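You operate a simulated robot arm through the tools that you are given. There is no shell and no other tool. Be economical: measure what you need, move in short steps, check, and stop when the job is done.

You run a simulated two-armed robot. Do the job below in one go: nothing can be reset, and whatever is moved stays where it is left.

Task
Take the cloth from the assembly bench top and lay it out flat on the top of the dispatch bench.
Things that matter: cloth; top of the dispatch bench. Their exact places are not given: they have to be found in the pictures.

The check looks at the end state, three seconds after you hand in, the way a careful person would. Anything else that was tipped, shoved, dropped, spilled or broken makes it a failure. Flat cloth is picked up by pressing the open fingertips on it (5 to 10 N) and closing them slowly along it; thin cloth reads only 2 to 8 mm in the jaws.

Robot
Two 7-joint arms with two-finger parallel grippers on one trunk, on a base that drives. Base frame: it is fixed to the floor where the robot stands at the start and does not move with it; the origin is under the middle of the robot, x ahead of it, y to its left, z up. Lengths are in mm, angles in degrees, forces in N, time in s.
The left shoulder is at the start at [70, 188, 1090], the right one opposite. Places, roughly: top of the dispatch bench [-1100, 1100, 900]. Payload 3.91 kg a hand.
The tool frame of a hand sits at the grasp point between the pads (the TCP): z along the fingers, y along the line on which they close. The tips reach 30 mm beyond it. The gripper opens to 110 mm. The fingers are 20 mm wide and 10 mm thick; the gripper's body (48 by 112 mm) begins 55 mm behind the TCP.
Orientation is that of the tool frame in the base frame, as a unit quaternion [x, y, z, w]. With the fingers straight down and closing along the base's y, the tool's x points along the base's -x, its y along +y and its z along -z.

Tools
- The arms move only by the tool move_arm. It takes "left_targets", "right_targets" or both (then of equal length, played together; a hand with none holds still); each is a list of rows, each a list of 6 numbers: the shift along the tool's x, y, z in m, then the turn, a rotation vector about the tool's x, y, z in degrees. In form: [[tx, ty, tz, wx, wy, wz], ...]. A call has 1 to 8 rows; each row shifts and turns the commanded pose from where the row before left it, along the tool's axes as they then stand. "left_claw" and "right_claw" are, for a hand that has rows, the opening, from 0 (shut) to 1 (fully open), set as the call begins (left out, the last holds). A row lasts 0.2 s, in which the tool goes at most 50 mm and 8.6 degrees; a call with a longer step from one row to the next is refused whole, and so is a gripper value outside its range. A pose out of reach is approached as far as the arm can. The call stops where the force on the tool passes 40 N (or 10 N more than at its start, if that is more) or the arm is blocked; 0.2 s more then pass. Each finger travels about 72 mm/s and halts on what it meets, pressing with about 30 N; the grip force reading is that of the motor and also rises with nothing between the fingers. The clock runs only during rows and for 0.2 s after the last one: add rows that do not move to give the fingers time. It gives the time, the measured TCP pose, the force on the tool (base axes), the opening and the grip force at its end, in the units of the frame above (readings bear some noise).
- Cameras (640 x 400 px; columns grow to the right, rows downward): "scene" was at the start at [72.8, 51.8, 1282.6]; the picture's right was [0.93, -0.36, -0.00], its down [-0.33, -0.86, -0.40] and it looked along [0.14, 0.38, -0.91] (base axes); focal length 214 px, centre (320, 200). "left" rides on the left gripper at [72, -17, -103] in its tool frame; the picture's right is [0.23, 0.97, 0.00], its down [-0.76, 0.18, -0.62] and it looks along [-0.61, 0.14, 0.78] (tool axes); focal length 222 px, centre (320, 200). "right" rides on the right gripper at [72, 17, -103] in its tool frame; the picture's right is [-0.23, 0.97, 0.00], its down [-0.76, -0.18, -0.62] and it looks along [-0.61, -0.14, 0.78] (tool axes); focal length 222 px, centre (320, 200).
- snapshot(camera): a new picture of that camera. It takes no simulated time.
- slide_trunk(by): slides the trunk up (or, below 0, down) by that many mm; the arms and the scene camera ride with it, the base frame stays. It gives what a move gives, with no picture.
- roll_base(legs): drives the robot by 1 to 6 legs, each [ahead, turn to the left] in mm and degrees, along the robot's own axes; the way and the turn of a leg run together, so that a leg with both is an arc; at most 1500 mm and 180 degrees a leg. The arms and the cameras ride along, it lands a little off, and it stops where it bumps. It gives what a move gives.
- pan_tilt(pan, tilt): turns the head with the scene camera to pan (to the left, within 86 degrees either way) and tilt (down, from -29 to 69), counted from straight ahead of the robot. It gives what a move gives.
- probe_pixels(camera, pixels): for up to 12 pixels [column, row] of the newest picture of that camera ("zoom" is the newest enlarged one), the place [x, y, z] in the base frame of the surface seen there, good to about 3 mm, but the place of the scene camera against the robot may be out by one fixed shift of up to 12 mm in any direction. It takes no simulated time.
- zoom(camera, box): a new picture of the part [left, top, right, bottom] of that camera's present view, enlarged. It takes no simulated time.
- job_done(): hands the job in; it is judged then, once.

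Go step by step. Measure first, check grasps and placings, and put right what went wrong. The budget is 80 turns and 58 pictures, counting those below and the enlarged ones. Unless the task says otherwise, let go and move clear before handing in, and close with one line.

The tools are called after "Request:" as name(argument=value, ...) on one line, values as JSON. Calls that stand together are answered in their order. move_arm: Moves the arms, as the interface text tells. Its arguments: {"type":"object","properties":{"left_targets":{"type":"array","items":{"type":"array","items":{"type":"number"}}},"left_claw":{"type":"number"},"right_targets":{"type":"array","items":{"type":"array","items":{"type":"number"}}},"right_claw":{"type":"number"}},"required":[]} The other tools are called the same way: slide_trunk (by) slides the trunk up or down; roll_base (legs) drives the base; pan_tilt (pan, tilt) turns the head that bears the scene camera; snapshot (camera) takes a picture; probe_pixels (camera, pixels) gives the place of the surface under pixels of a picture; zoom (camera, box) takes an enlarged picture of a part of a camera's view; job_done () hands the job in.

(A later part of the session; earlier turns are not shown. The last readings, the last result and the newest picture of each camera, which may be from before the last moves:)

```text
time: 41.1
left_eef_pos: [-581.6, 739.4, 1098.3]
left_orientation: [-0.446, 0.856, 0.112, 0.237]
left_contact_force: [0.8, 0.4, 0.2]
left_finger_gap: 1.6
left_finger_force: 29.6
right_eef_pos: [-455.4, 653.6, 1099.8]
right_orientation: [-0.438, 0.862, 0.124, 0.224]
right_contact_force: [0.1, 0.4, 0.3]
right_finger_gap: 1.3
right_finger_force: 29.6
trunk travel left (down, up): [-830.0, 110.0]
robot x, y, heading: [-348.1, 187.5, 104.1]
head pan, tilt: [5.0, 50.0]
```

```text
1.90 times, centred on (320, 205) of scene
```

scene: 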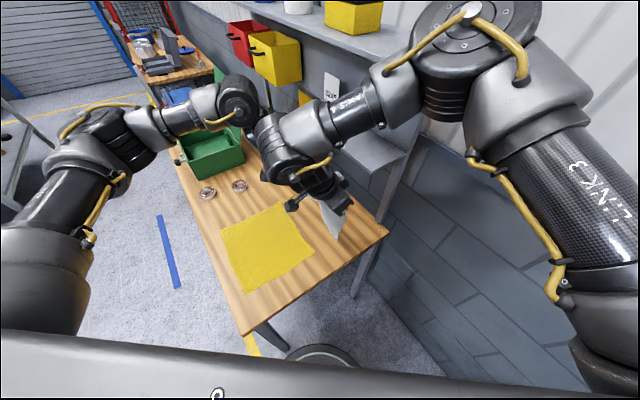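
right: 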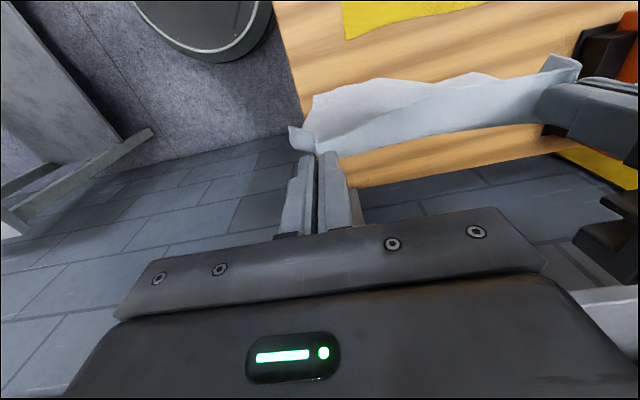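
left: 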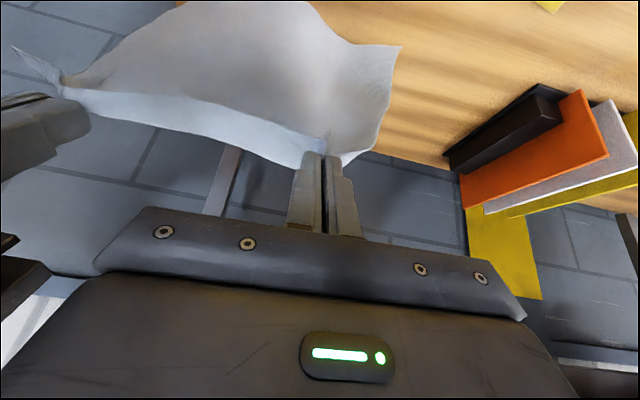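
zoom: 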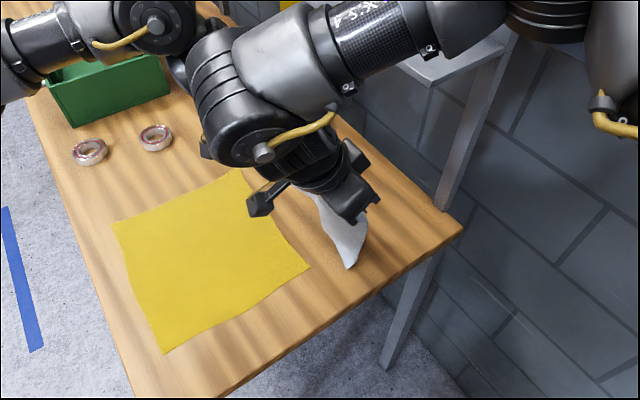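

Request:
probe_pixels(camera="left", pixels=[[395, 50], [390, 75], [340, 25], [250, 40], [160, 40], [320, 130]])

Request:
probe_pixels(camera="zoom", pixels=[[348, 264], [360, 240], [330, 230], [305, 265], [240, 168]])

```text
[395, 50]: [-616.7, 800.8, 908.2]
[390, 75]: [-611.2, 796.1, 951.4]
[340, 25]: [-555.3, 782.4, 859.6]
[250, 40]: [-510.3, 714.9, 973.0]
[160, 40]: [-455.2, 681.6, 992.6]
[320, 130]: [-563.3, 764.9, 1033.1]
```

```text
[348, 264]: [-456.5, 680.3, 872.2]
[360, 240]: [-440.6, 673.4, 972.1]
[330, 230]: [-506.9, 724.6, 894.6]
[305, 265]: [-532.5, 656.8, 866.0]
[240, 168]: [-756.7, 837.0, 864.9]
```

The bottom edge is about to land at s ≈ 382–407, which would put the far edge too close to the bench's wall-side rim. I'll shift 25 mm away from the wall and 15 mm inward first, then start laying.

Request:
move_arm(left_targets=[[0.0085, 0.0075, -0.016, 0, 0, 0], [0.0085, 0.0075, -0.016, 0, 0, 0], [0, 0, 0, 0, 0, 0], [0, 0, 0, 0, 0, 0]], right_targets=[[0.0085, 0.0075, -0.016, 0, 0, 0], [0.0085, 0.0075, -0.016, 0, 0, 0], [0, 0, 0, 0, 0, 0], [0, 0, 0, 0, 0, 0]])

Request:
slide_trunk(by=-35)

Request:
snapshot(camera="left")

Request:
snapshot(camera="right")

```text
time: 42.1
left_eef_pos: [-612.3, 722.3, 1118.0]
left_orientation: [-0.446, 0.856, 0.112, 0.236]
left_contact_force: [0.1, 0.0, -0.4]
left_finger_gap: 1.7
left_finger_force: 29.7
right_eef_pos: [-485.3, 636.7, 1119.5]
right_orientation: [-0.438, 0.861, 0.125, 0.224]
right_contact_force: [0.1, 0.0, -0.6]
right_finger_gap: 1.1
right_finger_force: 30.0
trunk travel left (down, up): [-830.0, 110.0]
robot x, y, heading: [-348.2, 188.8, 104.2]
head pan, tilt: [5.0, 50.0]
```

```text
time: 42.9
left_eef_pos: [-612.8, 722.1, 1083.6]
left_orientation: [-0.446, 0.856, 0.112, 0.236]
left_contact_force: [-0.3, -0.5, 0.6]
left_finger_gap: 1.7
left_finger_force: 30.2
right_eef_pos: [-485.1, 635.9, 1086.0]
right_orientation: [-0.438, 0.862, 0.124, 0.224]
right_contact_force: [-0.1, 0.2, 0.3]
right_finger_gap: 1.3
right_finger_force: 30.4
trunk travel left (down, up): [-795.0, 145.0]
robot x, y, heading: [-350.4, 190.0, 103.9]
head pan, tilt: [5.0, 50.0]
```

```text
26 pictures are left
```

left: 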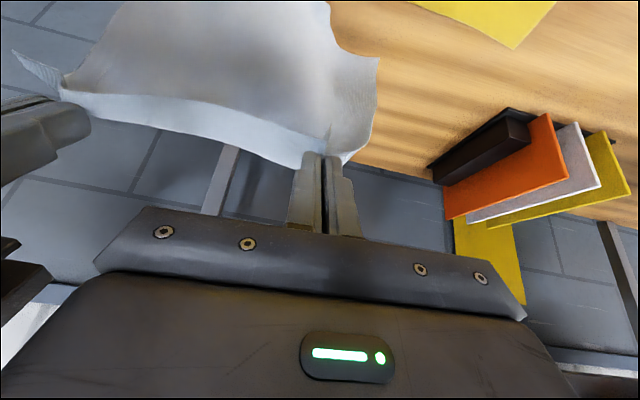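

```text
25 pictures are left
```

right: 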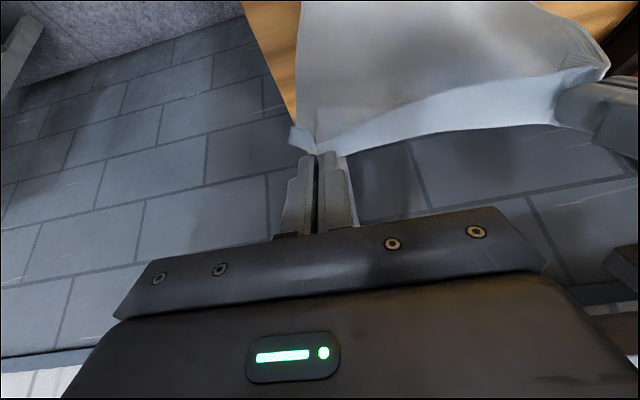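

Request:
zoom(camera="scene", box=[220, 120, 420, 290])

Request:
probe_pixels(camera="left", pixels=[[376, 60], [328, 8], [335, 40], [300, 60], [200, 20], [130, 15]])

Request:
probe_pixels(camera="right", pixels=[[302, 5], [420, 5], [530, 5], [606, 60], [400, 60], [300, 60]])

```text
2.35 times, centred on (320, 205) of scene
```

zoom: 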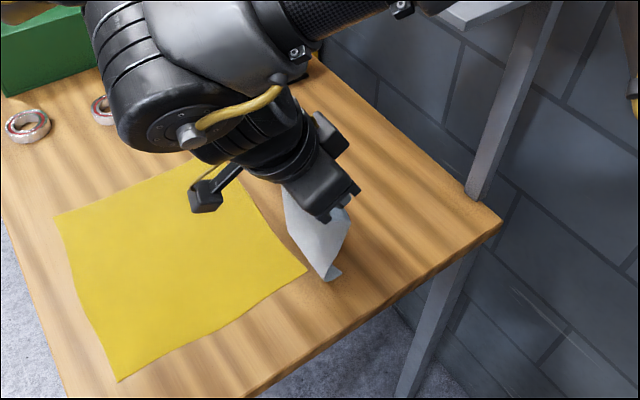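

```text
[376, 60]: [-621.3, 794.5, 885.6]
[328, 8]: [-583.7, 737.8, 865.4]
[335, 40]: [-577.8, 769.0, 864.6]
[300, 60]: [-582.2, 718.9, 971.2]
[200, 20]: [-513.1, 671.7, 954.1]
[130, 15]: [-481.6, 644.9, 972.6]
```

```text
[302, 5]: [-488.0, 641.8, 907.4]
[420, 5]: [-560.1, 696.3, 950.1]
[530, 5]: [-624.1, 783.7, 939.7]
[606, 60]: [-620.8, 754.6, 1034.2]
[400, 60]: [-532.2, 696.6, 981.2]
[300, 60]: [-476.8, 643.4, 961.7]
```

The bottom edge is on the bench but has a slight curl toward the wall. I'll sweep the hands toward the wall so it trails straight behind, then look.

Request:
move_arm(left_targets=[[-0.0184, 0, 0.0106, 0, 0, 0], [-0.0184, 0, 0.0106, 0, 0, 0], [-0.0184, 0, 0.0106, 0, 0, 0], [-0.0184, 0, 0.0106, 0, 0, 0], [0, 0, 0, 0, 0, 0], [0, 0, 0, 0, 0, 0]], right_targets=[[-0.0184, 0, 0.0106, 0, 0, 0], [-0.0184, 0, 0.0106, 0, 0, 0], [-0.0184, 0, 0.0106, 0, 0, 0], [-0.0184, 0, 0.0106, 0, 0, 0], [0, 0, 0, 0, 0, 0], [0, 0, 0, 0, 0, 0]])

Request:
zoom(camera="scene", box=[220, 120, 420, 290])

Request:
snapshot(camera="left")

```text
time: 44.3
left_eef_pos: [-564.0, 792.2, 1082.4]
left_orientation: [-0.446, 0.856, 0.112, 0.236]
left_contact_force: [-0.3, -0.1, -0.6]
left_finger_gap: 1.9
left_finger_force: 30.0
right_eef_pos: [-434.6, 703.1, 1084.2]
right_orientation: [-0.439, 0.861, 0.125, 0.224]
right_contact_force: [0.7, 0.0, 0.1]
right_finger_gap: 1.5
right_finger_force: 30.0
trunk travel left (down, up): [-795.0, 145.0]
robot x, y, heading: [-347.0, 191.4, 104.2]
head pan, tilt: [5.0, 50.0]
```

```text
2.35 times, centred on (320, 205) of scene
```

zoom: 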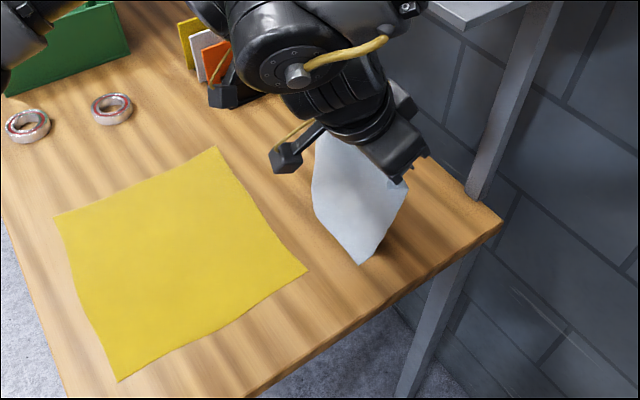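

```text
22 pictures are left
```

left: 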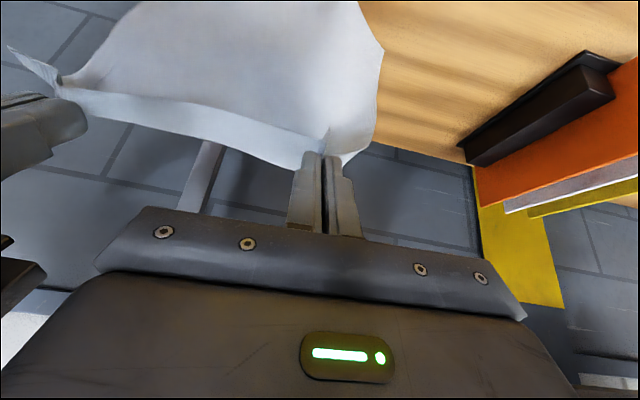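

Request:
probe_pixels(camera="zoom", pixels=[[361, 262], [325, 222], [312, 200], [313, 180], [380, 250], [392, 200]])

Request:
probe_pixels(camera="left", pixels=[[382, 50], [365, 10], [325, 128]])

```text
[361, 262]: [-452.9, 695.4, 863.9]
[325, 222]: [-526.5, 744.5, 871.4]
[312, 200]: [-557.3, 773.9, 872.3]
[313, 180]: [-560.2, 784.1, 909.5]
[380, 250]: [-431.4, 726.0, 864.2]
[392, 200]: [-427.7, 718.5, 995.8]
```

```text
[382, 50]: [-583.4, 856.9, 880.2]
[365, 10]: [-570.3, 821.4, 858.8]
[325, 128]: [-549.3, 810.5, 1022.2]
```

The bottom edge slid to s ≈ 396, which would put the far edge at the bench's rim. I'll lift a little, go back, and come in again moving forward and down together so the bottom lands at about s = 365 and trails correctly.

Request:
move_arm(left_targets=[[0.0158, 0, -0.0207, 0, 0, 0], [0.0158, 0, -0.0207, 0, 0, 0], [0.0158, 0, -0.0207, 0, 0, 0], [0, 0, 0, 0, 0, 0], [0, 0, 0, 0, 0, 0], [0, 0, 0, 0, 0, 0], [0, 0, 0, 0, 0, 0]], right_targets=[[0.0158, 0, -0.0207, 0, 0, 0], [0.0158, 0, -0.0207, 0, 0, 0], [0.0158, 0, -0.0207, 0, 0, 0], [0, 0, 0, 0, 0, 0], [0, 0, 0, 0, 0, 0], [0, 0, 0, 0, 0, 0], [0, 0, 0, 0, 0, 0]])

Request:
move_arm(left_targets=[[-0.016, 0, 0.0323, 0, 0, 0], [-0.016, 0, 0.0323, 0, 0, 0], [-0.0135, 0, 0.0367, 0, 0, 0], [0, 0, 0, 0, 0, 0]], right_targets=[[-0.016, 0, 0.0323, 0, 0, 0], [-0.016, 0, 0.0323, 0, 0, 0], [-0.0135, 0, 0.0367, 0, 0, 0], [0, 0, 0, 0, 0, 0]])

Request:
zoom(camera="scene", box=[220, 120, 420, 290])

Request:
probe_pixels(camera="zoom", pixels=[[350, 262], [335, 240], [325, 222], [312, 200], [310, 180], [360, 270]])

```text
time: 45.9
left_eef_pos: [-606.8, 731.6, 1111.1]
left_orientation: [-0.446, 0.856, 0.111, 0.237]
left_contact_force: [0.0, 0.0, 0.7]
left_finger_gap: 1.7
left_finger_force: 29.8
right_eef_pos: [-476.0, 646.0, 1113.9]
right_orientation: [-0.438, 0.862, 0.125, 0.224]
right_contact_force: [-0.7, 1.3, 0.2]
right_finger_gap: 1.5
right_finger_force: 30.1
trunk travel left (down, up): [-795.0, 145.0]
robot x, y, heading: [-349.1, 191.9, 104.2]
head pan, tilt: [5.0, 50.0]
```

```text
time: 46.9
left_eef_pos: [-555.8, 805.2, 1045.6]
left_orientation: [-0.446, 0.856, 0.112, 0.237]
left_contact_force: [-0.7, 0.2, 0.1]
left_finger_gap: 1.7
left_finger_force: 30.1
right_eef_pos: [-427.9, 719.6, 1049.3]
right_orientation: [-0.438, 0.861, 0.125, 0.225]
right_contact_force: [-0.2, -0.1, -0.8]
right_finger_gap: 1.5
right_finger_force: 29.9
trunk travel left (down, up): [-795.0, 145.0]
robot x, y, heading: [-345.9, 193.8, 104.0]
head pan, tilt: [5.0, 50.0]
```

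```text
2.35 times, centred on (320, 205) of scene
```

zoom: 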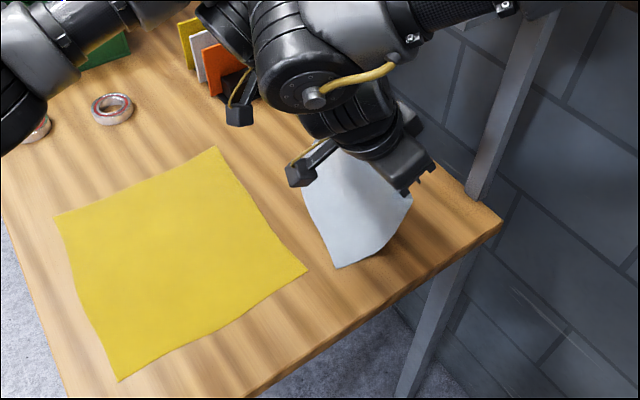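

```text
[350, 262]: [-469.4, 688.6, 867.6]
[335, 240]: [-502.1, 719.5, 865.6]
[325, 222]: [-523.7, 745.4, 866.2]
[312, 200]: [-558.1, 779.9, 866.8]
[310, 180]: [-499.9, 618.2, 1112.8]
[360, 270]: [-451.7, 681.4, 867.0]
```

The bottom edge now lies flat, trailing from about s = 361, clear of the yellow sheet (near corner at zoom (336,267)). I'll continue the arc forward and down.

Request:
move_arm(left_targets=[[-0.0101, 0, 0.0226, 0, 0, 0], [-0.0101, 0, 0.0226, 0, 0, 0], [-0.0064, 0, 0.0239, 0, 0, 0], [-0.0064, 0, 0.0239, 0, 0, 0], [-0.0021, 0, 0.0214, 0, 0, 0], [-0.0021, 0, 0.0214, 0, 0, 0], [0, 0, 0, 0, 0, 0]], right_targets=[[-0.0101, 0, 0.0226, 0, 0, 0], [-0.0101, 0, 0.0226, 0, 0, 0], [-0.0064, 0, 0.0239, 0, 0, 0], [-0.0064, 0, 0.0239, 0, 0, 0], [-0.0021, 0, 0.0214, 0, 0, 0], [-0.0021, 0, 0.0214, 0, 0, 0], [0, 0, 0, 0, 0, 0]])

Request:
snapshot(camera="scene")

Request:
snapshot(camera="left")

```text
time: 48.5
left_eef_pos: [-492.1, 888.1, 948.7]
left_orientation: [-0.446, 0.856, 0.112, 0.236]
left_contact_force: [-1.1, -0.8, 0.3]
left_finger_gap: 1.7
left_finger_force: 30.3
right_eef_pos: [-366.9, 803.9, 950.7]
right_orientation: [-0.438, 0.861, 0.125, 0.224]
right_contact_force: [-1.1, -0.4, 0.3]
right_finger_gap: 1.5
right_finger_force: 30.4
trunk travel left (down, up): [-795.0, 145.0]
robot x, y, heading: [-347.7, 191.1, 103.9]
head pan, tilt: [5.0, 50.0]
```

```text
20 pictures are left
```

scene: 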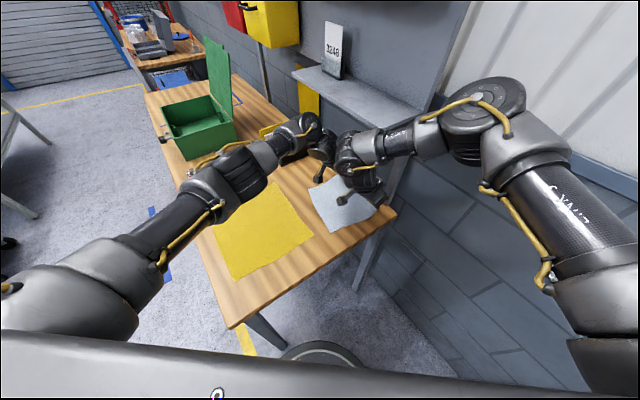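

```text
19 pictures are left
```

left: 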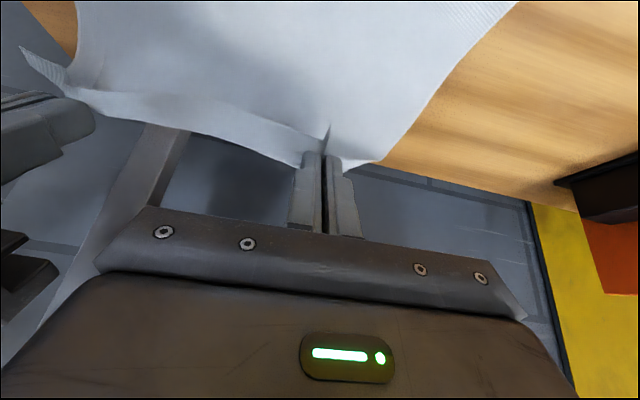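

The cloth is laying down well toward the wall, but the left elbow at (240,170) is low over the bench. I'll measure its height and the cloth edges.

Request:
probe_pixels(camera="scene", pixels=[[240, 168], [200, 200], [225, 190], [300, 130], [330, 231], [309, 190], [372, 213], [335, 205], [365, 130], [400, 125], [340, 90], [315, 215]])

Request:
zoom(camera="scene", box=[260, 100, 430, 250])

```text
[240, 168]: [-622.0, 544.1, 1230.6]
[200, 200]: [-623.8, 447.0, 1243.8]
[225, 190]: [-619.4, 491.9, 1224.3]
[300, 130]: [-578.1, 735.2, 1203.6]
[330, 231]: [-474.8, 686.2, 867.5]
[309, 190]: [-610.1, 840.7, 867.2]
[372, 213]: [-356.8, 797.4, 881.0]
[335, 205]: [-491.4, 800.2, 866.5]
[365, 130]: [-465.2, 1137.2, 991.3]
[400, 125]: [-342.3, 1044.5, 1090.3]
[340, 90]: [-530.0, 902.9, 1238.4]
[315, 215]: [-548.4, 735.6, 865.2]
```

```text
2.67 times, centred on (345, 175) of scene
```

zoom: 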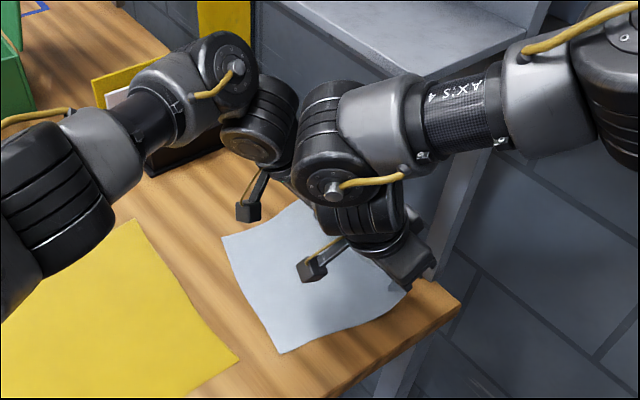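

The cloth lies rotated by about 13°: its bottom edge runs from s = 376 at t = 79 to s = 423 at t = 279. While it hung, the right-hand side was lower by about the same angle. I'll retrace the arc, raise the right hand about 28 mm relative to the left, and lay it again.

Request:
move_arm(left_targets=[[0.0021, 0, -0.0214, 0, 0, 0], [0.0021, 0, -0.0214, 0, 0, 0], [0.0064, 0, -0.0239, 0, 0, 0], [0.0064, 0, -0.0239, 0, 0, 0], [0.0101, 0, -0.0226, 0, 0, 0], [0.0101, 0, -0.0226, 0, 0, 0], [0.0135, 0, -0.0367, 0, 0, 0], [0.016, 0, -0.0323, 0, 0, 0]], right_targets=[[0.0021, 0, -0.0214, 0, 0, 0], [0.0021, 0, -0.0214, 0, 0, 0], [0.0064, 0, -0.0239, 0, 0, 0], [0.0064, 0, -0.0239, 0, 0, 0], [0.0101, 0, -0.0226, 0, 0, 0], [0.0101, 0, -0.0226, 0, 0, 0], [0.0135, 0, -0.0367, 0, 0, 0], [0.016, 0, -0.0323, 0, 0, 0]])

Request:
move_arm(left_targets=[[0.0275, 0, -0.0124, 0, 0, 0], [0, 0, 0, 0, 0, 0], [0, 0, 0, 0, 0, 0], [0, 0, 0, 0, 0, 0], [0, 0, 0, 0, 0, 0]], right_targets=[[0.0135, 0, -0.0367, 0, 0, 0], [0, 0, 0, 0, 0, 0], [0, 0, 0, 0, 0, 0], [0, 0, 0, 0, 0, 0], [0, 0, 0, 0, 0, 0]])

Request:
zoom(camera="scene", box=[220, 120, 420, 290])

Request:
snapshot(camera="left")

```text
time: 50.3
left_eef_pos: [-589.3, 754.9, 1095.3]
left_orientation: [-0.446, 0.856, 0.112, 0.237]
left_contact_force: [0.0, -0.8, -0.1]
left_finger_gap: 1.7
left_finger_force: 30.2
right_eef_pos: [-461.0, 666.3, 1096.6]
right_orientation: [-0.438, 0.861, 0.126, 0.226]
right_contact_force: [0.7, -0.2, 0.1]
right_finger_gap: 1.2
right_finger_force: 30.2
trunk travel left (down, up): [-795.0, 145.0]
robot x, y, heading: [-348.9, 186.8, 104.2]
head pan, tilt: [5.0, 50.0]
```

```text
time: 51.5
left_eef_pos: [-604.7, 732.4, 1090.1]
left_orientation: [-0.445, 0.856, 0.112, 0.238]
left_contact_force: [0.0, -0.7, 0.0]
left_finger_gap: 1.8
left_finger_force: 30.4
right_eef_pos: [-478.0, 646.8, 1120.8]
right_orientation: [-0.439, 0.861, 0.125, 0.224]
right_contact_force: [-1.2, 0.7, -0.6]
right_finger_gap: 1.4
right_finger_force: 30.4
trunk travel left (down, up): [-795.0, 145.0]
robot x, y, heading: [-347.9, 191.8, 104.2]
head pan, tilt: [5.0, 50.0]
```

```text
2.35 times, centred on (320, 205) of scene
```

zoom: 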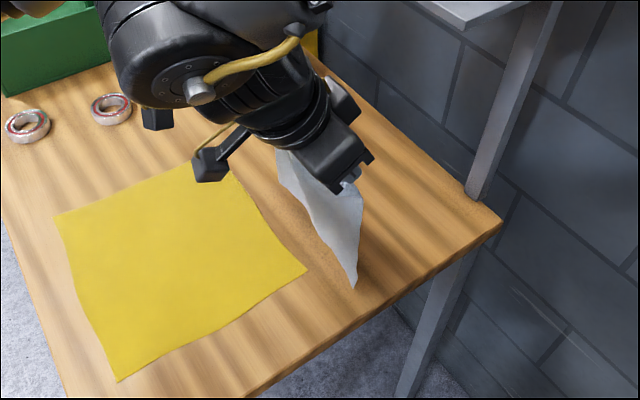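

```text
16 pictures are left
```

left: 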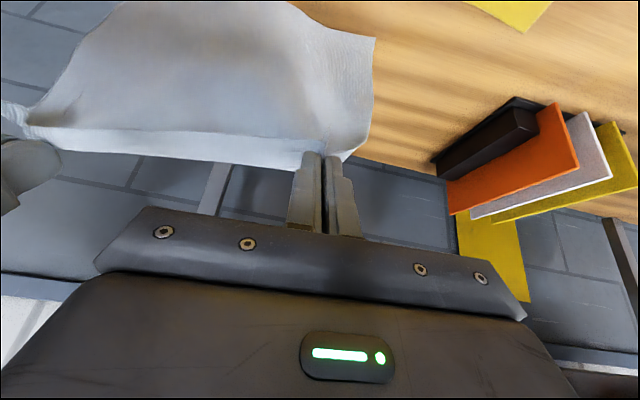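

Request:
probe_pixels(camera="zoom", pixels=[[354, 285], [340, 262], [315, 225], [357, 265]])

Request:
probe_pixels(camera="left", pixels=[[370, 42], [300, 12], [345, 30], [320, 70]])

```text
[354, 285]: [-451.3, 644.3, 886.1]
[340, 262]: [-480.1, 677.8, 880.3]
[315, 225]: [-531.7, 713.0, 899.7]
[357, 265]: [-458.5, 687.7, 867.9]
```

```text
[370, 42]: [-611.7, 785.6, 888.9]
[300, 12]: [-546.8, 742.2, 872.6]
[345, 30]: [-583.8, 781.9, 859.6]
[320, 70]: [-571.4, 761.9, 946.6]
```

Both bottom corners now hang level at z ≈ 887, at s ≈ 356 and 377, with the cloth centred between the hands. I'll lay it again along the arc.

Request:
move_arm(left_targets=[[0.0094, 0, 0.0003, 0, 0, 0], [0, 0, 0, 0, 0, 0], [0, 0, 0, 0, 0, 0], [-0.0073, 0, 0.0273, 0, 0, 0], [-0.016, 0, 0.0323, 0, 0, 0], [-0.0135, 0, 0.0367, 0, 0, 0], [0, 0, 0, 0, 0, 0]], right_targets=[[0.0094, 0, 0.0003, 0, 0, 0], [0, 0, 0, 0, 0, 0], [0, 0, 0, 0, 0, 0], [-0.0073, 0, 0.0273, 0, 0, 0], [-0.016, 0, 0.0323, 0, 0, 0], [-0.0135, 0, 0.0367, 0, 0, 0], [0, 0, 0, 0, 0, 0]])

Request:
move_arm(left_targets=[[-0.0101, 0, 0.0226, 0, 0, 0], [-0.0101, 0, 0.0226, 0, 0, 0], [-0.0064, 0, 0.0239, 0, 0, 0], [-0.0064, 0, 0.0239, 0, 0, 0], [0, 0, 0, 0, 0, 0]], right_targets=[[-0.0101, 0, 0.0226, 0, 0, 0], [-0.0101, 0, 0.0226, 0, 0, 0], [-0.0064, 0, 0.0239, 0, 0, 0], [-0.0064, 0, 0.0239, 0, 0, 0], [0, 0, 0, 0, 0, 0]])

Request:
zoom(camera="scene", box=[240, 120, 420, 270])

```text
time: 53.1
left_eef_pos: [-563.6, 788.1, 1020.7]
left_orientation: [-0.446, 0.856, 0.112, 0.237]
left_contact_force: [-0.8, -0.4, -0.2]
left_finger_gap: 1.7
left_finger_force: 30.4
right_eef_pos: [-437.3, 703.9, 1054.0]
right_orientation: [-0.438, 0.861, 0.125, 0.225]
right_contact_force: [-0.1, -0.6, -0.6]
right_finger_gap: 1.3
right_finger_force: 29.7
trunk travel left (down, up): [-795.0, 145.0]
robot x, y, heading: [-346.8, 191.3, 103.9]
head pan, tilt: [5.0, 50.0]
```

```text
time: 54.3
left_eef_pos: [-516.6, 851.1, 957.1]
left_orientation: [-0.446, 0.856, 0.112, 0.238]
left_contact_force: [-0.4, 0.6, -0.2]
left_finger_gap: 1.6
left_finger_force: 29.9
right_eef_pos: [-393.6, 765.6, 986.7]
right_orientation: [-0.438, 0.861, 0.125, 0.225]
right_contact_force: [-0.3, -0.8, 0.1]
right_finger_gap: 1.4
right_finger_force: 29.9
trunk travel left (down, up): [-795.0, 145.0]
robot x, y, heading: [-348.5, 194.5, 104.0]
head pan, tilt: [5.0, 50.0]
```

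```text
2.67 times, centred on (330, 195) of scene
```

zoom: 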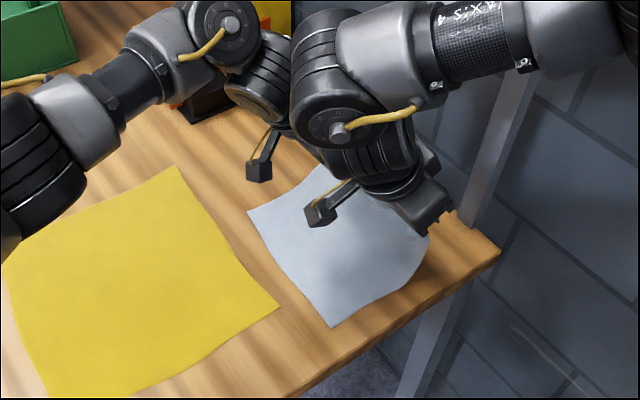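

Request:
probe_pixels(camera="zoom", pixels=[[332, 324], [250, 214], [295, 270], [278, 304], [390, 288], [425, 250], [480, 240], [330, 280]])

```text
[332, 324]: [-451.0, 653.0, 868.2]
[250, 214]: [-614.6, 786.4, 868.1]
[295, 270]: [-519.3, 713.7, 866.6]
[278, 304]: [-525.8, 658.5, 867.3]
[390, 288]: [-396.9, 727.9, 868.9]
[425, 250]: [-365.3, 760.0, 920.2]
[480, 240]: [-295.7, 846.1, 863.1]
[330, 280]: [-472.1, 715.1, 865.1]
```

The bottom edge now lies at s = 363–376, t = 40–251, nearly square to the bench and clear of the yellow sheet. I'll finish the arc down to just above the bench.

Request:
move_arm(left_targets=[[-0.0133, 0, 0.025, 0, 0, 0], [-0.0054, 0, 0.0227, 0, 0, 0], [-0.0003, 0, 0.0175, 0, 0, 0], [0.0002, 0, 0.0103, 0, 0, 0], [0, 0, 0, 0, 0, 0]], right_targets=[[-0.0135, 0, 0.0367, 0, 0, 0], [-0.0048, 0, 0.0317, 0, 0, 0], [0.0006, 0, 0.025, 0, 0, 0], [0.0018, 0, 0.0151, 0, 0, 0], [0, 0, 0, 0, 0, 0]])

Request:
zoom(camera="scene", box=[260, 100, 430, 250])

Request:
snapshot(camera="left")

Request:
snapshot(camera="right")

```text
time: 55.5
left_eef_pos: [-484.4, 896.0, 901.5]
left_orientation: [-0.446, 0.856, 0.112, 0.237]
left_contact_force: [-0.6, 0.3, 0.6]
left_finger_gap: 1.8
left_finger_force: 29.9
right_eef_pos: [-356.9, 822.3, 900.7]
right_orientation: [-0.438, 0.862, 0.125, 0.224]
right_contact_force: [0.0, 0.1, 0.4]
right_finger_gap: 1.1
right_finger_force: 29.9
trunk travel left (down, up): [-795.0, 145.0]
robot x, y, heading: [-347.4, 190.2, 104.1]
head pan, tilt: [5.0, 50.0]
```

```text
2.67 times, centred on (345, 175) of scene
```

zoom: 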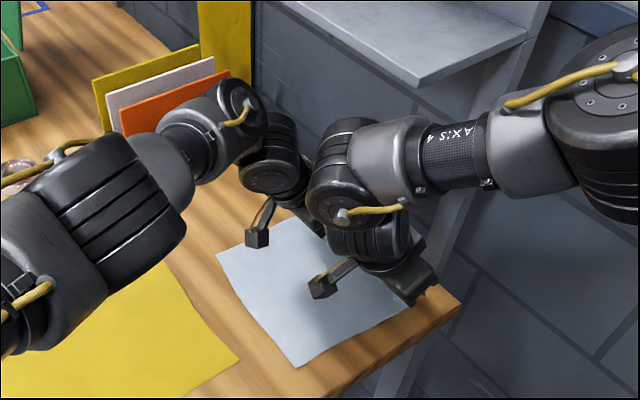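

```text
13 pictures are left
```

left: 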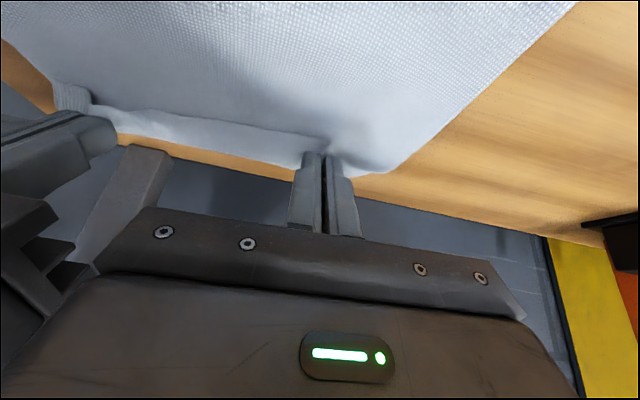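

```text
12 pictures are left
```

right: 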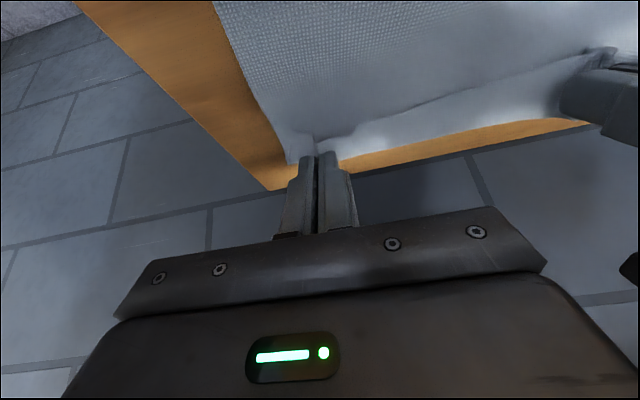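

The cloth is fully on the bench, with a rim of wood visible beyond both held corners. I'll lower to light contact, spreading the hands a few millimetres to take up slack.

Request:
move_arm(left_targets=[[0.0005, 0.0025, 0.0017, 0, 0, 0], [0.0005, 0.002, 0.001, 0, 0, 0], [0, 0, 0, 0, 0, 0]], right_targets=[[0.0005, -0.0025, 0.0017, 0, 0, 0], [0.0005, -0.002, 0.001, 0, 0, 0], [0, 0, 0, 0, 0, 0]])

```text
time: 56.3
left_eef_pos: [-487.7, 898.1, 898.8]
left_orientation: [-0.445, 0.856, 0.112, 0.236]
left_contact_force: [1.0, -0.7, -0.4]
left_finger_gap: 1.8
left_finger_force: 29.7
right_eef_pos: [-351.1, 820.7, 897.5]
right_orientation: [-0.437, 0.862, 0.125, 0.224]
right_contact_force: [-1.1, 1.0, 3.4]
right_finger_gap: 1.2
right_finger_force: 30.2
trunk travel left (down, up): [-795.0, 145.0]
robot x, y, heading: [-348.9, 192.5, 104.1]
head pan, tilt: [5.0, 50.0]
```

The right hand touches with 3 N and the left is just above. I'll lower the left slightly, then open slowly in small steps so the fingertips spread the gathered folds flat.

Request:
move_arm(left_targets=[[0.0008, 0, 0.0014, 0, 0, 0], [0, 0, 0, 0, 0, 0]], right_targets=[[0, 0, 0, 0, 0, 0], [0, 0, 0, 0, 0, 0]])

Request:
move_arm(left_targets=[[0, 0, 0, 0, 0, 0], [0, 0, 0, 0, 0, 0]], right_targets=[[0, 0, 0, 0, 0, 0], [0, 0, 0, 0, 0, 0]], left_claw=0.1, right_claw=0.1)

Request:
move_arm(left_targets=[[0, 0, 0, 0, 0, 0], [0, 0, 0, 0, 0, 0]], right_targets=[[0, 0, 0, 0, 0, 0], [0, 0, 0, 0, 0, 0]], left_claw=0.28, right_claw=0.28)

Request:
snapshot(camera="left")

Request:
snapshot(camera="right")

```text
time: 56.9
left_eef_pos: [-487.6, 898.2, 896.3]
left_orientation: [-0.446, 0.856, 0.112, 0.237]
left_contact_force: [-0.3, -0.9, 0.2]
left_finger_gap: 1.7
left_finger_force: 29.7
right_eef_pos: [-351.9, 819.8, 897.2]
right_orientation: [-0.438, 0.862, 0.125, 0.224]
right_contact_force: [-0.9, 0.7, 2.9]
right_finger_gap: 1.4
right_finger_force: 30.1
trunk travel left (down, up): [-795.0, 145.0]
robot x, y, heading: [-346.2, 190.7, 104.2]
head pan, tilt: [5.0, 50.0]
```

```text
time: 57.5
left_eef_pos: [-487.2, 898.0, 895.7]
left_orientation: [-0.447, 0.856, 0.112, 0.237]
left_contact_force: [-0.3, 0.7, -0.3]
left_finger_gap: 10.8
left_finger_force: 0.1
right_eef_pos: [-350.5, 819.4, 897.5]
right_orientation: [-0.437, 0.862, 0.124, 0.225]
right_contact_force: [0.4, -0.2, -0.7]
right_finger_gap: 11.0
right_finger_force: 0.0
trunk travel left (down, up): [-795.0, 145.0]
robot x, y, heading: [-349.2, 189.3, 104.1]
head pan, tilt: [5.0, 50.0]
```

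```text
time: 58.1
left_eef_pos: [-487.5, 898.3, 895.8]
left_orientation: [-0.447, 0.856, 0.112, 0.236]
left_contact_force: [-0.2, 0.6, -0.8]
left_finger_gap: 30.9
left_finger_force: 0.0
right_eef_pos: [-351.9, 821.1, 896.0]
right_orientation: [-0.438, 0.862, 0.125, 0.225]
right_contact_force: [0.0, -0.7, -0.2]
right_finger_gap: 30.7
right_finger_force: 0.0
trunk travel left (down, up): [-795.0, 145.0]
robot x, y, heading: [-345.2, 194.7, 104.0]
head pan, tilt: [5.0, 50.0]
```

```text
11 pictures are left
```

left: 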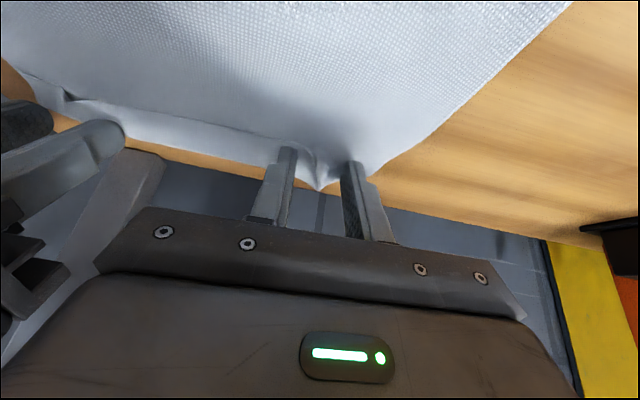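

```text
10 pictures are left
```

right: 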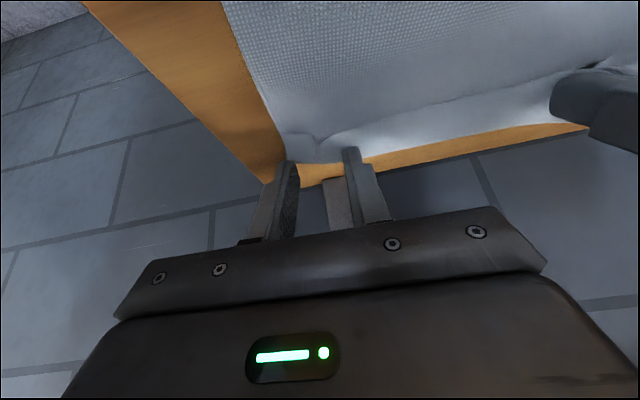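

Both hands have released, with only small pleats left at the grip points. I'll withdraw straight back along the tools and look at the cloth.

Request:
move_arm(left_targets=[[0, 0, -0.012, 0, 0, 0], [0, 0, -0.03, 0, 0, 0], [0, 0, -0.04, 0, 0, 0], [0, 0, -0.04, 0, 0, 0], [0.02, 0, -0.04, 0, 0, 0], [0.02, 0, -0.04, 0, 0, 0], [0, 0, 0, 0, 0, 0]], right_targets=[[0, 0, -0.012, 0, 0, 0], [0, 0, -0.03, 0, 0, 0], [0, 0, -0.04, 0, 0, 0], [0, 0, -0.04, 0, 0, 0], [0.02, 0, -0.04, 0, 0, 0], [0.02, 0, -0.04, 0, 0, 0], [0, 0, 0, 0, 0, 0]])

Request:
snapshot(camera="left")

Request:
zoom(camera="scene", box=[240, 110, 420, 260])

```text
time: 59.7
left_eef_pos: [-567.8, 790.7, 1050.1]
left_orientation: [-0.447, 0.856, 0.112, 0.235]
left_contact_force: [0.1, 0.2, 0.8]
left_finger_gap: 30.9
left_finger_force: 0.1
right_eef_pos: [-427.6, 710.3, 1051.3]
right_orientation: [-0.438, 0.862, 0.123, 0.223]
right_contact_force: [-0.2, 0.6, 0.6]
right_finger_gap: 31.0
right_finger_force: 0.0
trunk travel left (down, up): [-795.0, 145.0]
robot x, y, heading: [-349.8, 189.5, 104.0]
head pan, tilt: [5.0, 50.0]
```

```text
9 pictures are left
```

left: 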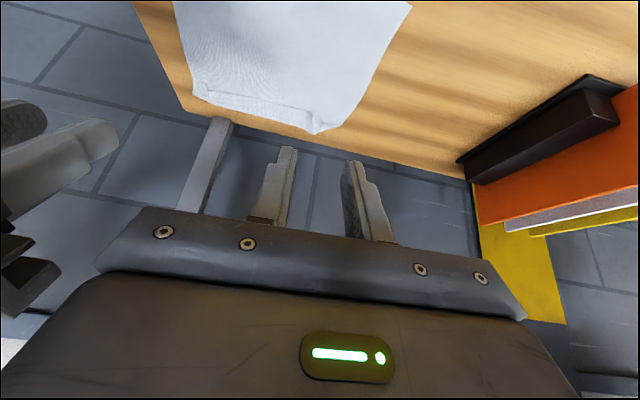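

```text
2.67 times, centred on (330, 185) of scene
```

zoom: 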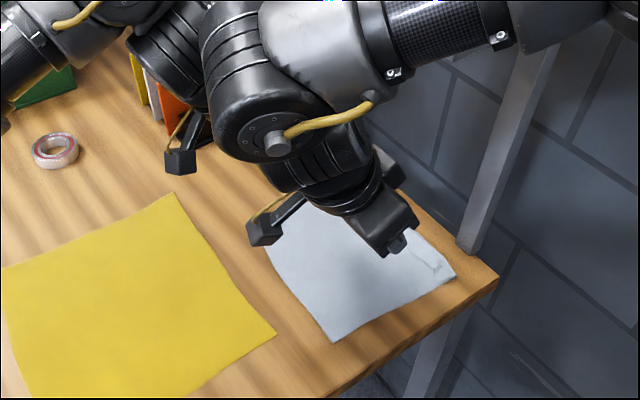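

The cloth is down, with a small wrinkle near its wall-side corner at zoom (430,250). I'll pull the hands well away for an unobstructed view.

Request:
move_arm(left_targets=[[0.03, 0, -0.035, 0, 0, 0], [0.03, 0, -0.035, 0, 0, 0], [0.03, 0, -0.035, 0, 0, 0], [0.03, 0, -0.035, 0, 0, 0], [0, 0, 0, 0, 0, 0]], right_targets=[[0.03, -0.03, -0.025, 0, 0, 0], [0.03, -0.03, -0.025, 0, 0, 0], [0.03, -0.03, -0.025, 0, 0, 0], [0.03, -0.03, -0.025, 0, 0, 0], [0, 0, 0, 0, 0, 0]])

Request:
zoom(camera="scene", box=[270, 130, 410, 250])

```text
time: 60.9
left_eef_pos: [-668.2, 648.8, 1108.9]
left_orientation: [-0.446, 0.856, 0.11, 0.236]
left_contact_force: [0.5, -0.3, -0.6]
left_finger_gap: 30.8
left_finger_force: 0.1
right_eef_pos: [-414.6, 524.2, 1080.2]
right_orientation: [-0.438, 0.863, 0.123, 0.22]
right_contact_force: [0.6, 0.6, -0.1]
right_finger_gap: 30.7
right_finger_force: 0.1
right hand out of reach, approached as far as the arm can: row 4
trunk travel left (down, up): [-795.0, 145.0]
robot x, y, heading: [-343.9, 194.2, 104.2]
head pan, tilt: [5.0, 50.0]
```

```text
3.33 times, centred on (340, 190) of scene
```

zoom: 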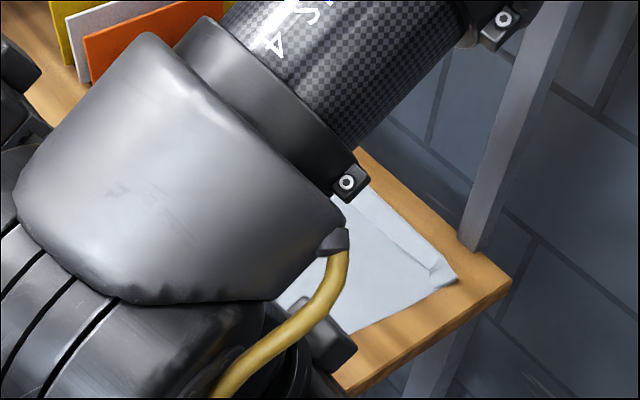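

The right forearm blocks the view, but a strip along the wall-side edge looks folded over. I'll bring the left hand's camera above the cloth to see it.

Request:
move_arm(left_targets=[[-0.037, -0.0175, 0.021, 0, 0, 0], [-0.037, -0.0175, 0.021, 0, 0, 0], [-0.037, -0.0175, 0.021, 0, 0, 0], [-0.037, -0.0175, 0.021, 0, 0, 0], [0, 0, 0, 0, 0, 0]])

Request:
zoom(camera="left", box=[120, 0, 500, 230])

```text
time: 62.1
left_eef_pos: [-514.7, 744.6, 1115.6]
left_orientation: [-0.446, 0.856, 0.111, 0.236]
left_contact_force: [-0.6, -0.8, -0.8]
left_finger_gap: 30.9
left_finger_force: 0.0
right_eef_pos: [-416.1, 522.4, 1082.4]
right_orientation: [-0.439, 0.862, 0.124, 0.222]
right_contact_force: [0.0, -0.2, 0.4]
right_finger_gap: 30.9
right_finger_force: 0.1
trunk travel left (down, up): [-795.0, 145.0]
robot x, y, heading: [-344.8, 193.5, 104.3]
head pan, tilt: [5.0, 50.0]
```

```text
1.68 times, centred on (310, 115) of left
```

zoom: 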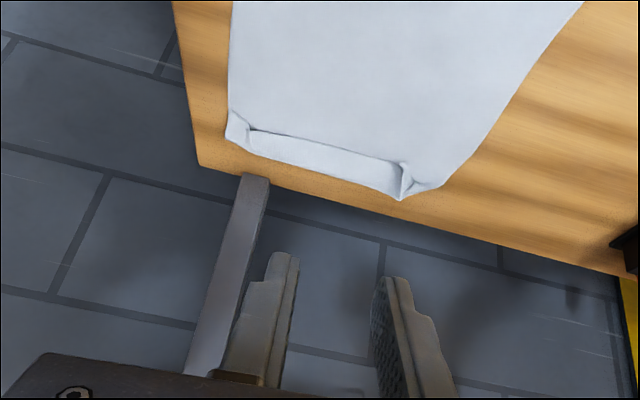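

The wall-side rim is folded back on top between the two grip points, from zoom (250,130) to (405,165). I'll measure it.

Request:
probe_pixels(camera="zoom", pixels=[[250, 131], [330, 147], [403, 165], [248, 150], [330, 173], [398, 197], [228, 120], [436, 187], [328, 160], [232, 14], [580, 6], [300, 60]])

```text
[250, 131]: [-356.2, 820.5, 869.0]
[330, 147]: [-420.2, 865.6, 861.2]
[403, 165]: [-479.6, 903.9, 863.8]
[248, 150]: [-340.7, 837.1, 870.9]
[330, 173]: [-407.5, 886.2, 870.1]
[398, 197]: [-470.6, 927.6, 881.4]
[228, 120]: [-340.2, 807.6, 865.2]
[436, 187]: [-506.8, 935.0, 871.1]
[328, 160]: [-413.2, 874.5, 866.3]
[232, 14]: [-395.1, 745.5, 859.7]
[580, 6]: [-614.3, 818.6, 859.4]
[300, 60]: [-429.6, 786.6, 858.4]
```

The folded strip runs from t = 60 to 212, with its free edge at s ≈ 554 and its crease at s ≈ 577. Unfolded it would reach s ≈ 600, still on the bench. I'll lean the left hand back toward the bench end instead, so its tips can plough under that free edge.

Request:
move_arm(left_targets=[[0, 0, 0, 0, 7.5, 0], [0, 0, 0, 0, 7.5, 0], [0, 0, 0, 0, 7.5, 0], [0, 0, 0, 0, 7.5, 0], [0, 0, 0, -7.5, 0, 0], [0, 0, 0, -7.5, 0, 0], [0, 0, 0, -7.5, 0, 0], [0, 0, 0, -7.5, 0, 0]], left_claw=0)

```text
time: 63.9
left_eef_pos: [-514.2, 747.1, 1115.4]
left_orientation: [-0.446, 0.859, 0.224, -0.113]
left_contact_force: [0.4, -0.3, 0.4]
left_finger_gap: 0.0
left_finger_force: 29.9
right_eef_pos: [-413.0, 521.8, 1082.2]
right_orientation: [-0.437, 0.863, 0.124, 0.222]
right_contact_force: [-0.7, 0.2, -0.2]
right_finger_gap: 30.9
right_finger_force: 0.1
trunk travel left (down, up): [-795.0, 145.0]
robot x, y, heading: [-349.6, 191.7, 104.0]
head pan, tilt: [5.0, 50.0]
```

Leaning that way would bring the wrist into the shelf post before the fold is past its crease. Instead I'll go back to the lean away from the wall, open the jaws wide, and drag the strip's top layer toward the wall with light fingertip pressure so it rolls open.

Request:
move_arm(left_targets=[[0, 0, 0, 7.5, 0, 0], [0, 0, 0, 7.5, 0, 0], [0, 0, 0, 7.5, 0, 0], [0, 0, 0, 7.5, 0, 0], [0, 0, 0, 0, -7.5, 0], [0, 0, 0, 0, -7.5, 0], [0, 0, 0, 0, -7.5, 0], [0, 0, 0, 0, -7.5, 0]], left_claw=0.9)

Request:
move_arm(left_targets=[[-0.0035, -0.001, 0.032, 0, 0, 0], [-0.0035, -0.001, 0.032, 0, 0, 0], [-0.0035, -0.001, 0.032, 0, 0, 0], [-0.0035, -0.001, 0.032, 0, 0, 0], [-0.0035, -0.001, 0.032, 0, 0, 0], [-0.0035, -0.001, 0.032, 0, 0, 0], [-0.0035, -0.001, 0.028, 0, 0, 0], [0, 0, 0, 0, 0, 0]])

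Request:
snapshot(camera="left")

```text
time: 65.7
left_eef_pos: [-517.2, 745.0, 1115.3]
left_orientation: [-0.445, 0.856, 0.111, 0.239]
left_contact_force: [0.3, 0.6, -0.6]
left_finger_gap: 98.9
left_finger_force: 0.0
right_eef_pos: [-416.0, 521.8, 1083.2]
right_orientation: [-0.438, 0.863, 0.122, 0.222]
right_contact_force: [-0.1, -0.5, 0.1]
right_finger_gap: 30.9
right_finger_force: 0.0
trunk travel left (down, up): [-795.0, 145.0]
robot x, y, heading: [-348.3, 188.7, 104.1]
head pan, tilt: [5.0, 50.0]
```

```text
time: 67.5
left_eef_pos: [-432.0, 846.6, 937.1]
left_orientation: [-0.445, 0.856, 0.111, 0.237]
left_contact_force: [1.1, 0.2, -0.2]
left_finger_gap: 99.1
left_finger_force: 0.1
right_eef_pos: [-415.5, 521.5, 1081.2]
right_orientation: [-0.438, 0.862, 0.124, 0.222]
right_contact_force: [-0.3, -0.5, -0.4]
right_finger_gap: 30.8
right_finger_force: 0.0
trunk travel left (down, up): [-795.0, 145.0]
robot x, y, heading: [-345.2, 189.4, 104.3]
head pan, tilt: [5.0, 50.0]
```

```text
5 pictures are left
```

left: 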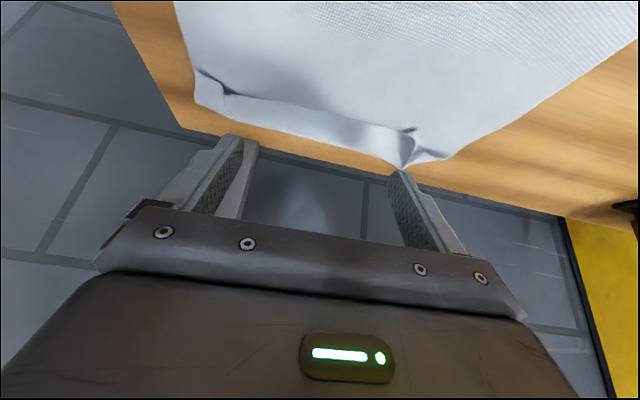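

The fingers straddle the folded strip at t ≈ 83 and 193. I'll come down onto it near its free edge.

Request:
move_arm(left_targets=[[-0.001, 0, 0.0202, 0, 0, 0], [-0.001, 0, 0.0202, 0, 0, 0], [0, 0, 0, 0, 0, 0], [0.0005, 0, 0.0009, 0, 0, 0], [0.0005, 0, 0.0009, 0, 0, 0], [0, 0, 0, 0, 0, 0]])

```text
time: 68.9
left_eef_pos: [-417.6, 864.1, 900.9]
left_orientation: [-0.446, 0.856, 0.112, 0.236]
left_contact_force: [-0.3, 0.0, 0.7]
left_finger_gap: 98.8
left_finger_force: 0.0
right_eef_pos: [-414.8, 522.4, 1082.3]
right_orientation: [-0.439, 0.862, 0.124, 0.222]
right_contact_force: [0.5, 0.1, -0.6]
right_finger_gap: 30.9
right_finger_force: 0.0
trunk travel left (down, up): [-795.0, 145.0]
robot x, y, heading: [-349.8, 189.6, 104.1]
head pan, tilt: [5.0, 50.0]
```

Request:
move_arm(left_targets=[[0.001, 0, 0.0017, 0, 0, 0], [0, 0, 0, 0, 0, 0]])

Request:
move_arm(left_targets=[[0.0005, 0, 0.0009, 0, 0, 0], [0, 0, 0, 0, 0, 0]])

Request:
move_arm(left_targets=[[0.0005, 0, 0.0009, 0, 0, 0], [0, 0, 0, 0, 0, 0]])

```text
time: 69.5
left_eef_pos: [-418.2, 865.7, 898.9]
left_orientation: [-0.446, 0.856, 0.112, 0.236]
left_contact_force: [-0.9, 0.5, -0.1]
left_finger_gap: 99.1
left_finger_force: 0.0
right_eef_pos: [-415.7, 523.0, 1082.3]
right_orientation: [-0.438, 0.862, 0.124, 0.222]
right_contact_force: [0.2, 0.0, 0.0]
right_finger_gap: 30.7
right_finger_force: 0.0
trunk travel left (down, up): [-795.0, 145.0]
robot x, y, heading: [-347.7, 187.8, 104.3]
head pan, tilt: [5.0, 50.0]
```

```text
time: 70.1
left_eef_pos: [-417.7, 865.3, 898.5]
left_orientation: [-0.446, 0.856, 0.112, 0.237]
left_contact_force: [1.1, 0.6, 0.8]
left_finger_gap: 98.9
left_finger_force: 0.1
right_eef_pos: [-414.5, 522.3, 1081.5]
right_orientation: [-0.439, 0.862, 0.124, 0.221]
right_contact_force: [1.0, 0.3, -0.1]
right_finger_gap: 30.6
right_finger_force: 0.0
trunk travel left (down, up): [-795.0, 145.0]
robot x, y, heading: [-343.5, 194.5, 104.1]
head pan, tilt: [5.0, 50.0]
```

```text
time: 70.7
left_eef_pos: [-417.5, 864.6, 896.8]
left_orientation: [-0.447, 0.856, 0.112, 0.236]
left_contact_force: [-0.7, 0.1, 0.0]
left_finger_gap: 98.7
left_finger_force: 0.0
right_eef_pos: [-414.8, 521.8, 1082.3]
right_orientation: [-0.439, 0.862, 0.124, 0.221]
right_contact_force: [0.6, 0.5, -0.2]
right_finger_gap: 30.8
right_finger_force: 0.1
trunk travel left (down, up): [-795.0, 145.0]
robot x, y, heading: [-349.1, 190.3, 104.2]
head pan, tilt: [5.0, 50.0]
```

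Request:
move_arm(left_targets=[[0.0005, 0, 0.0009, 0, 0, 0], [0, 0, 0, 0, 0, 0]])

Request:
move_arm(left_targets=[[0.0003, 0, 0.0006, 0, 0, 0], [0, 0, 0, 0, 0, 0]])

```text
time: 71.3
left_eef_pos: [-417.1, 866.7, 895.6]
left_orientation: [-0.446, 0.856, 0.112, 0.237]
left_contact_force: [-0.7, 0.3, 0.6]
left_finger_gap: 99.1
left_finger_force: 0.2
right_eef_pos: [-413.2, 523.0, 1081.6]
right_orientation: [-0.438, 0.862, 0.123, 0.223]
right_contact_force: [0.9, -0.1, 0.7]
right_finger_gap: 30.8
right_finger_force: 0.0
trunk travel left (down, up): [-795.0, 145.0]
robot x, y, heading: [-343.4, 192.6, 104.0]
head pan, tilt: [5.0, 50.0]
```

```text
time: 71.9
left_eef_pos: [-416.6, 865.8, 896.0]
left_orientation: [-0.446, 0.856, 0.112, 0.237]
left_contact_force: [0.7, 0.9, 0.3]
left_finger_gap: 99.0
left_finger_force: 0.0
right_eef_pos: [-415.3, 521.2, 1083.1]
right_orientation: [-0.438, 0.862, 0.124, 0.222]
right_contact_force: [-0.8, 0.5, -0.6]
right_finger_gap: 30.9
right_finger_force: 0.0
trunk travel left (down, up): [-795.0, 145.0]
robot x, y, heading: [-348.2, 193.7, 104.2]
head pan, tilt: [5.0, 50.0]
```

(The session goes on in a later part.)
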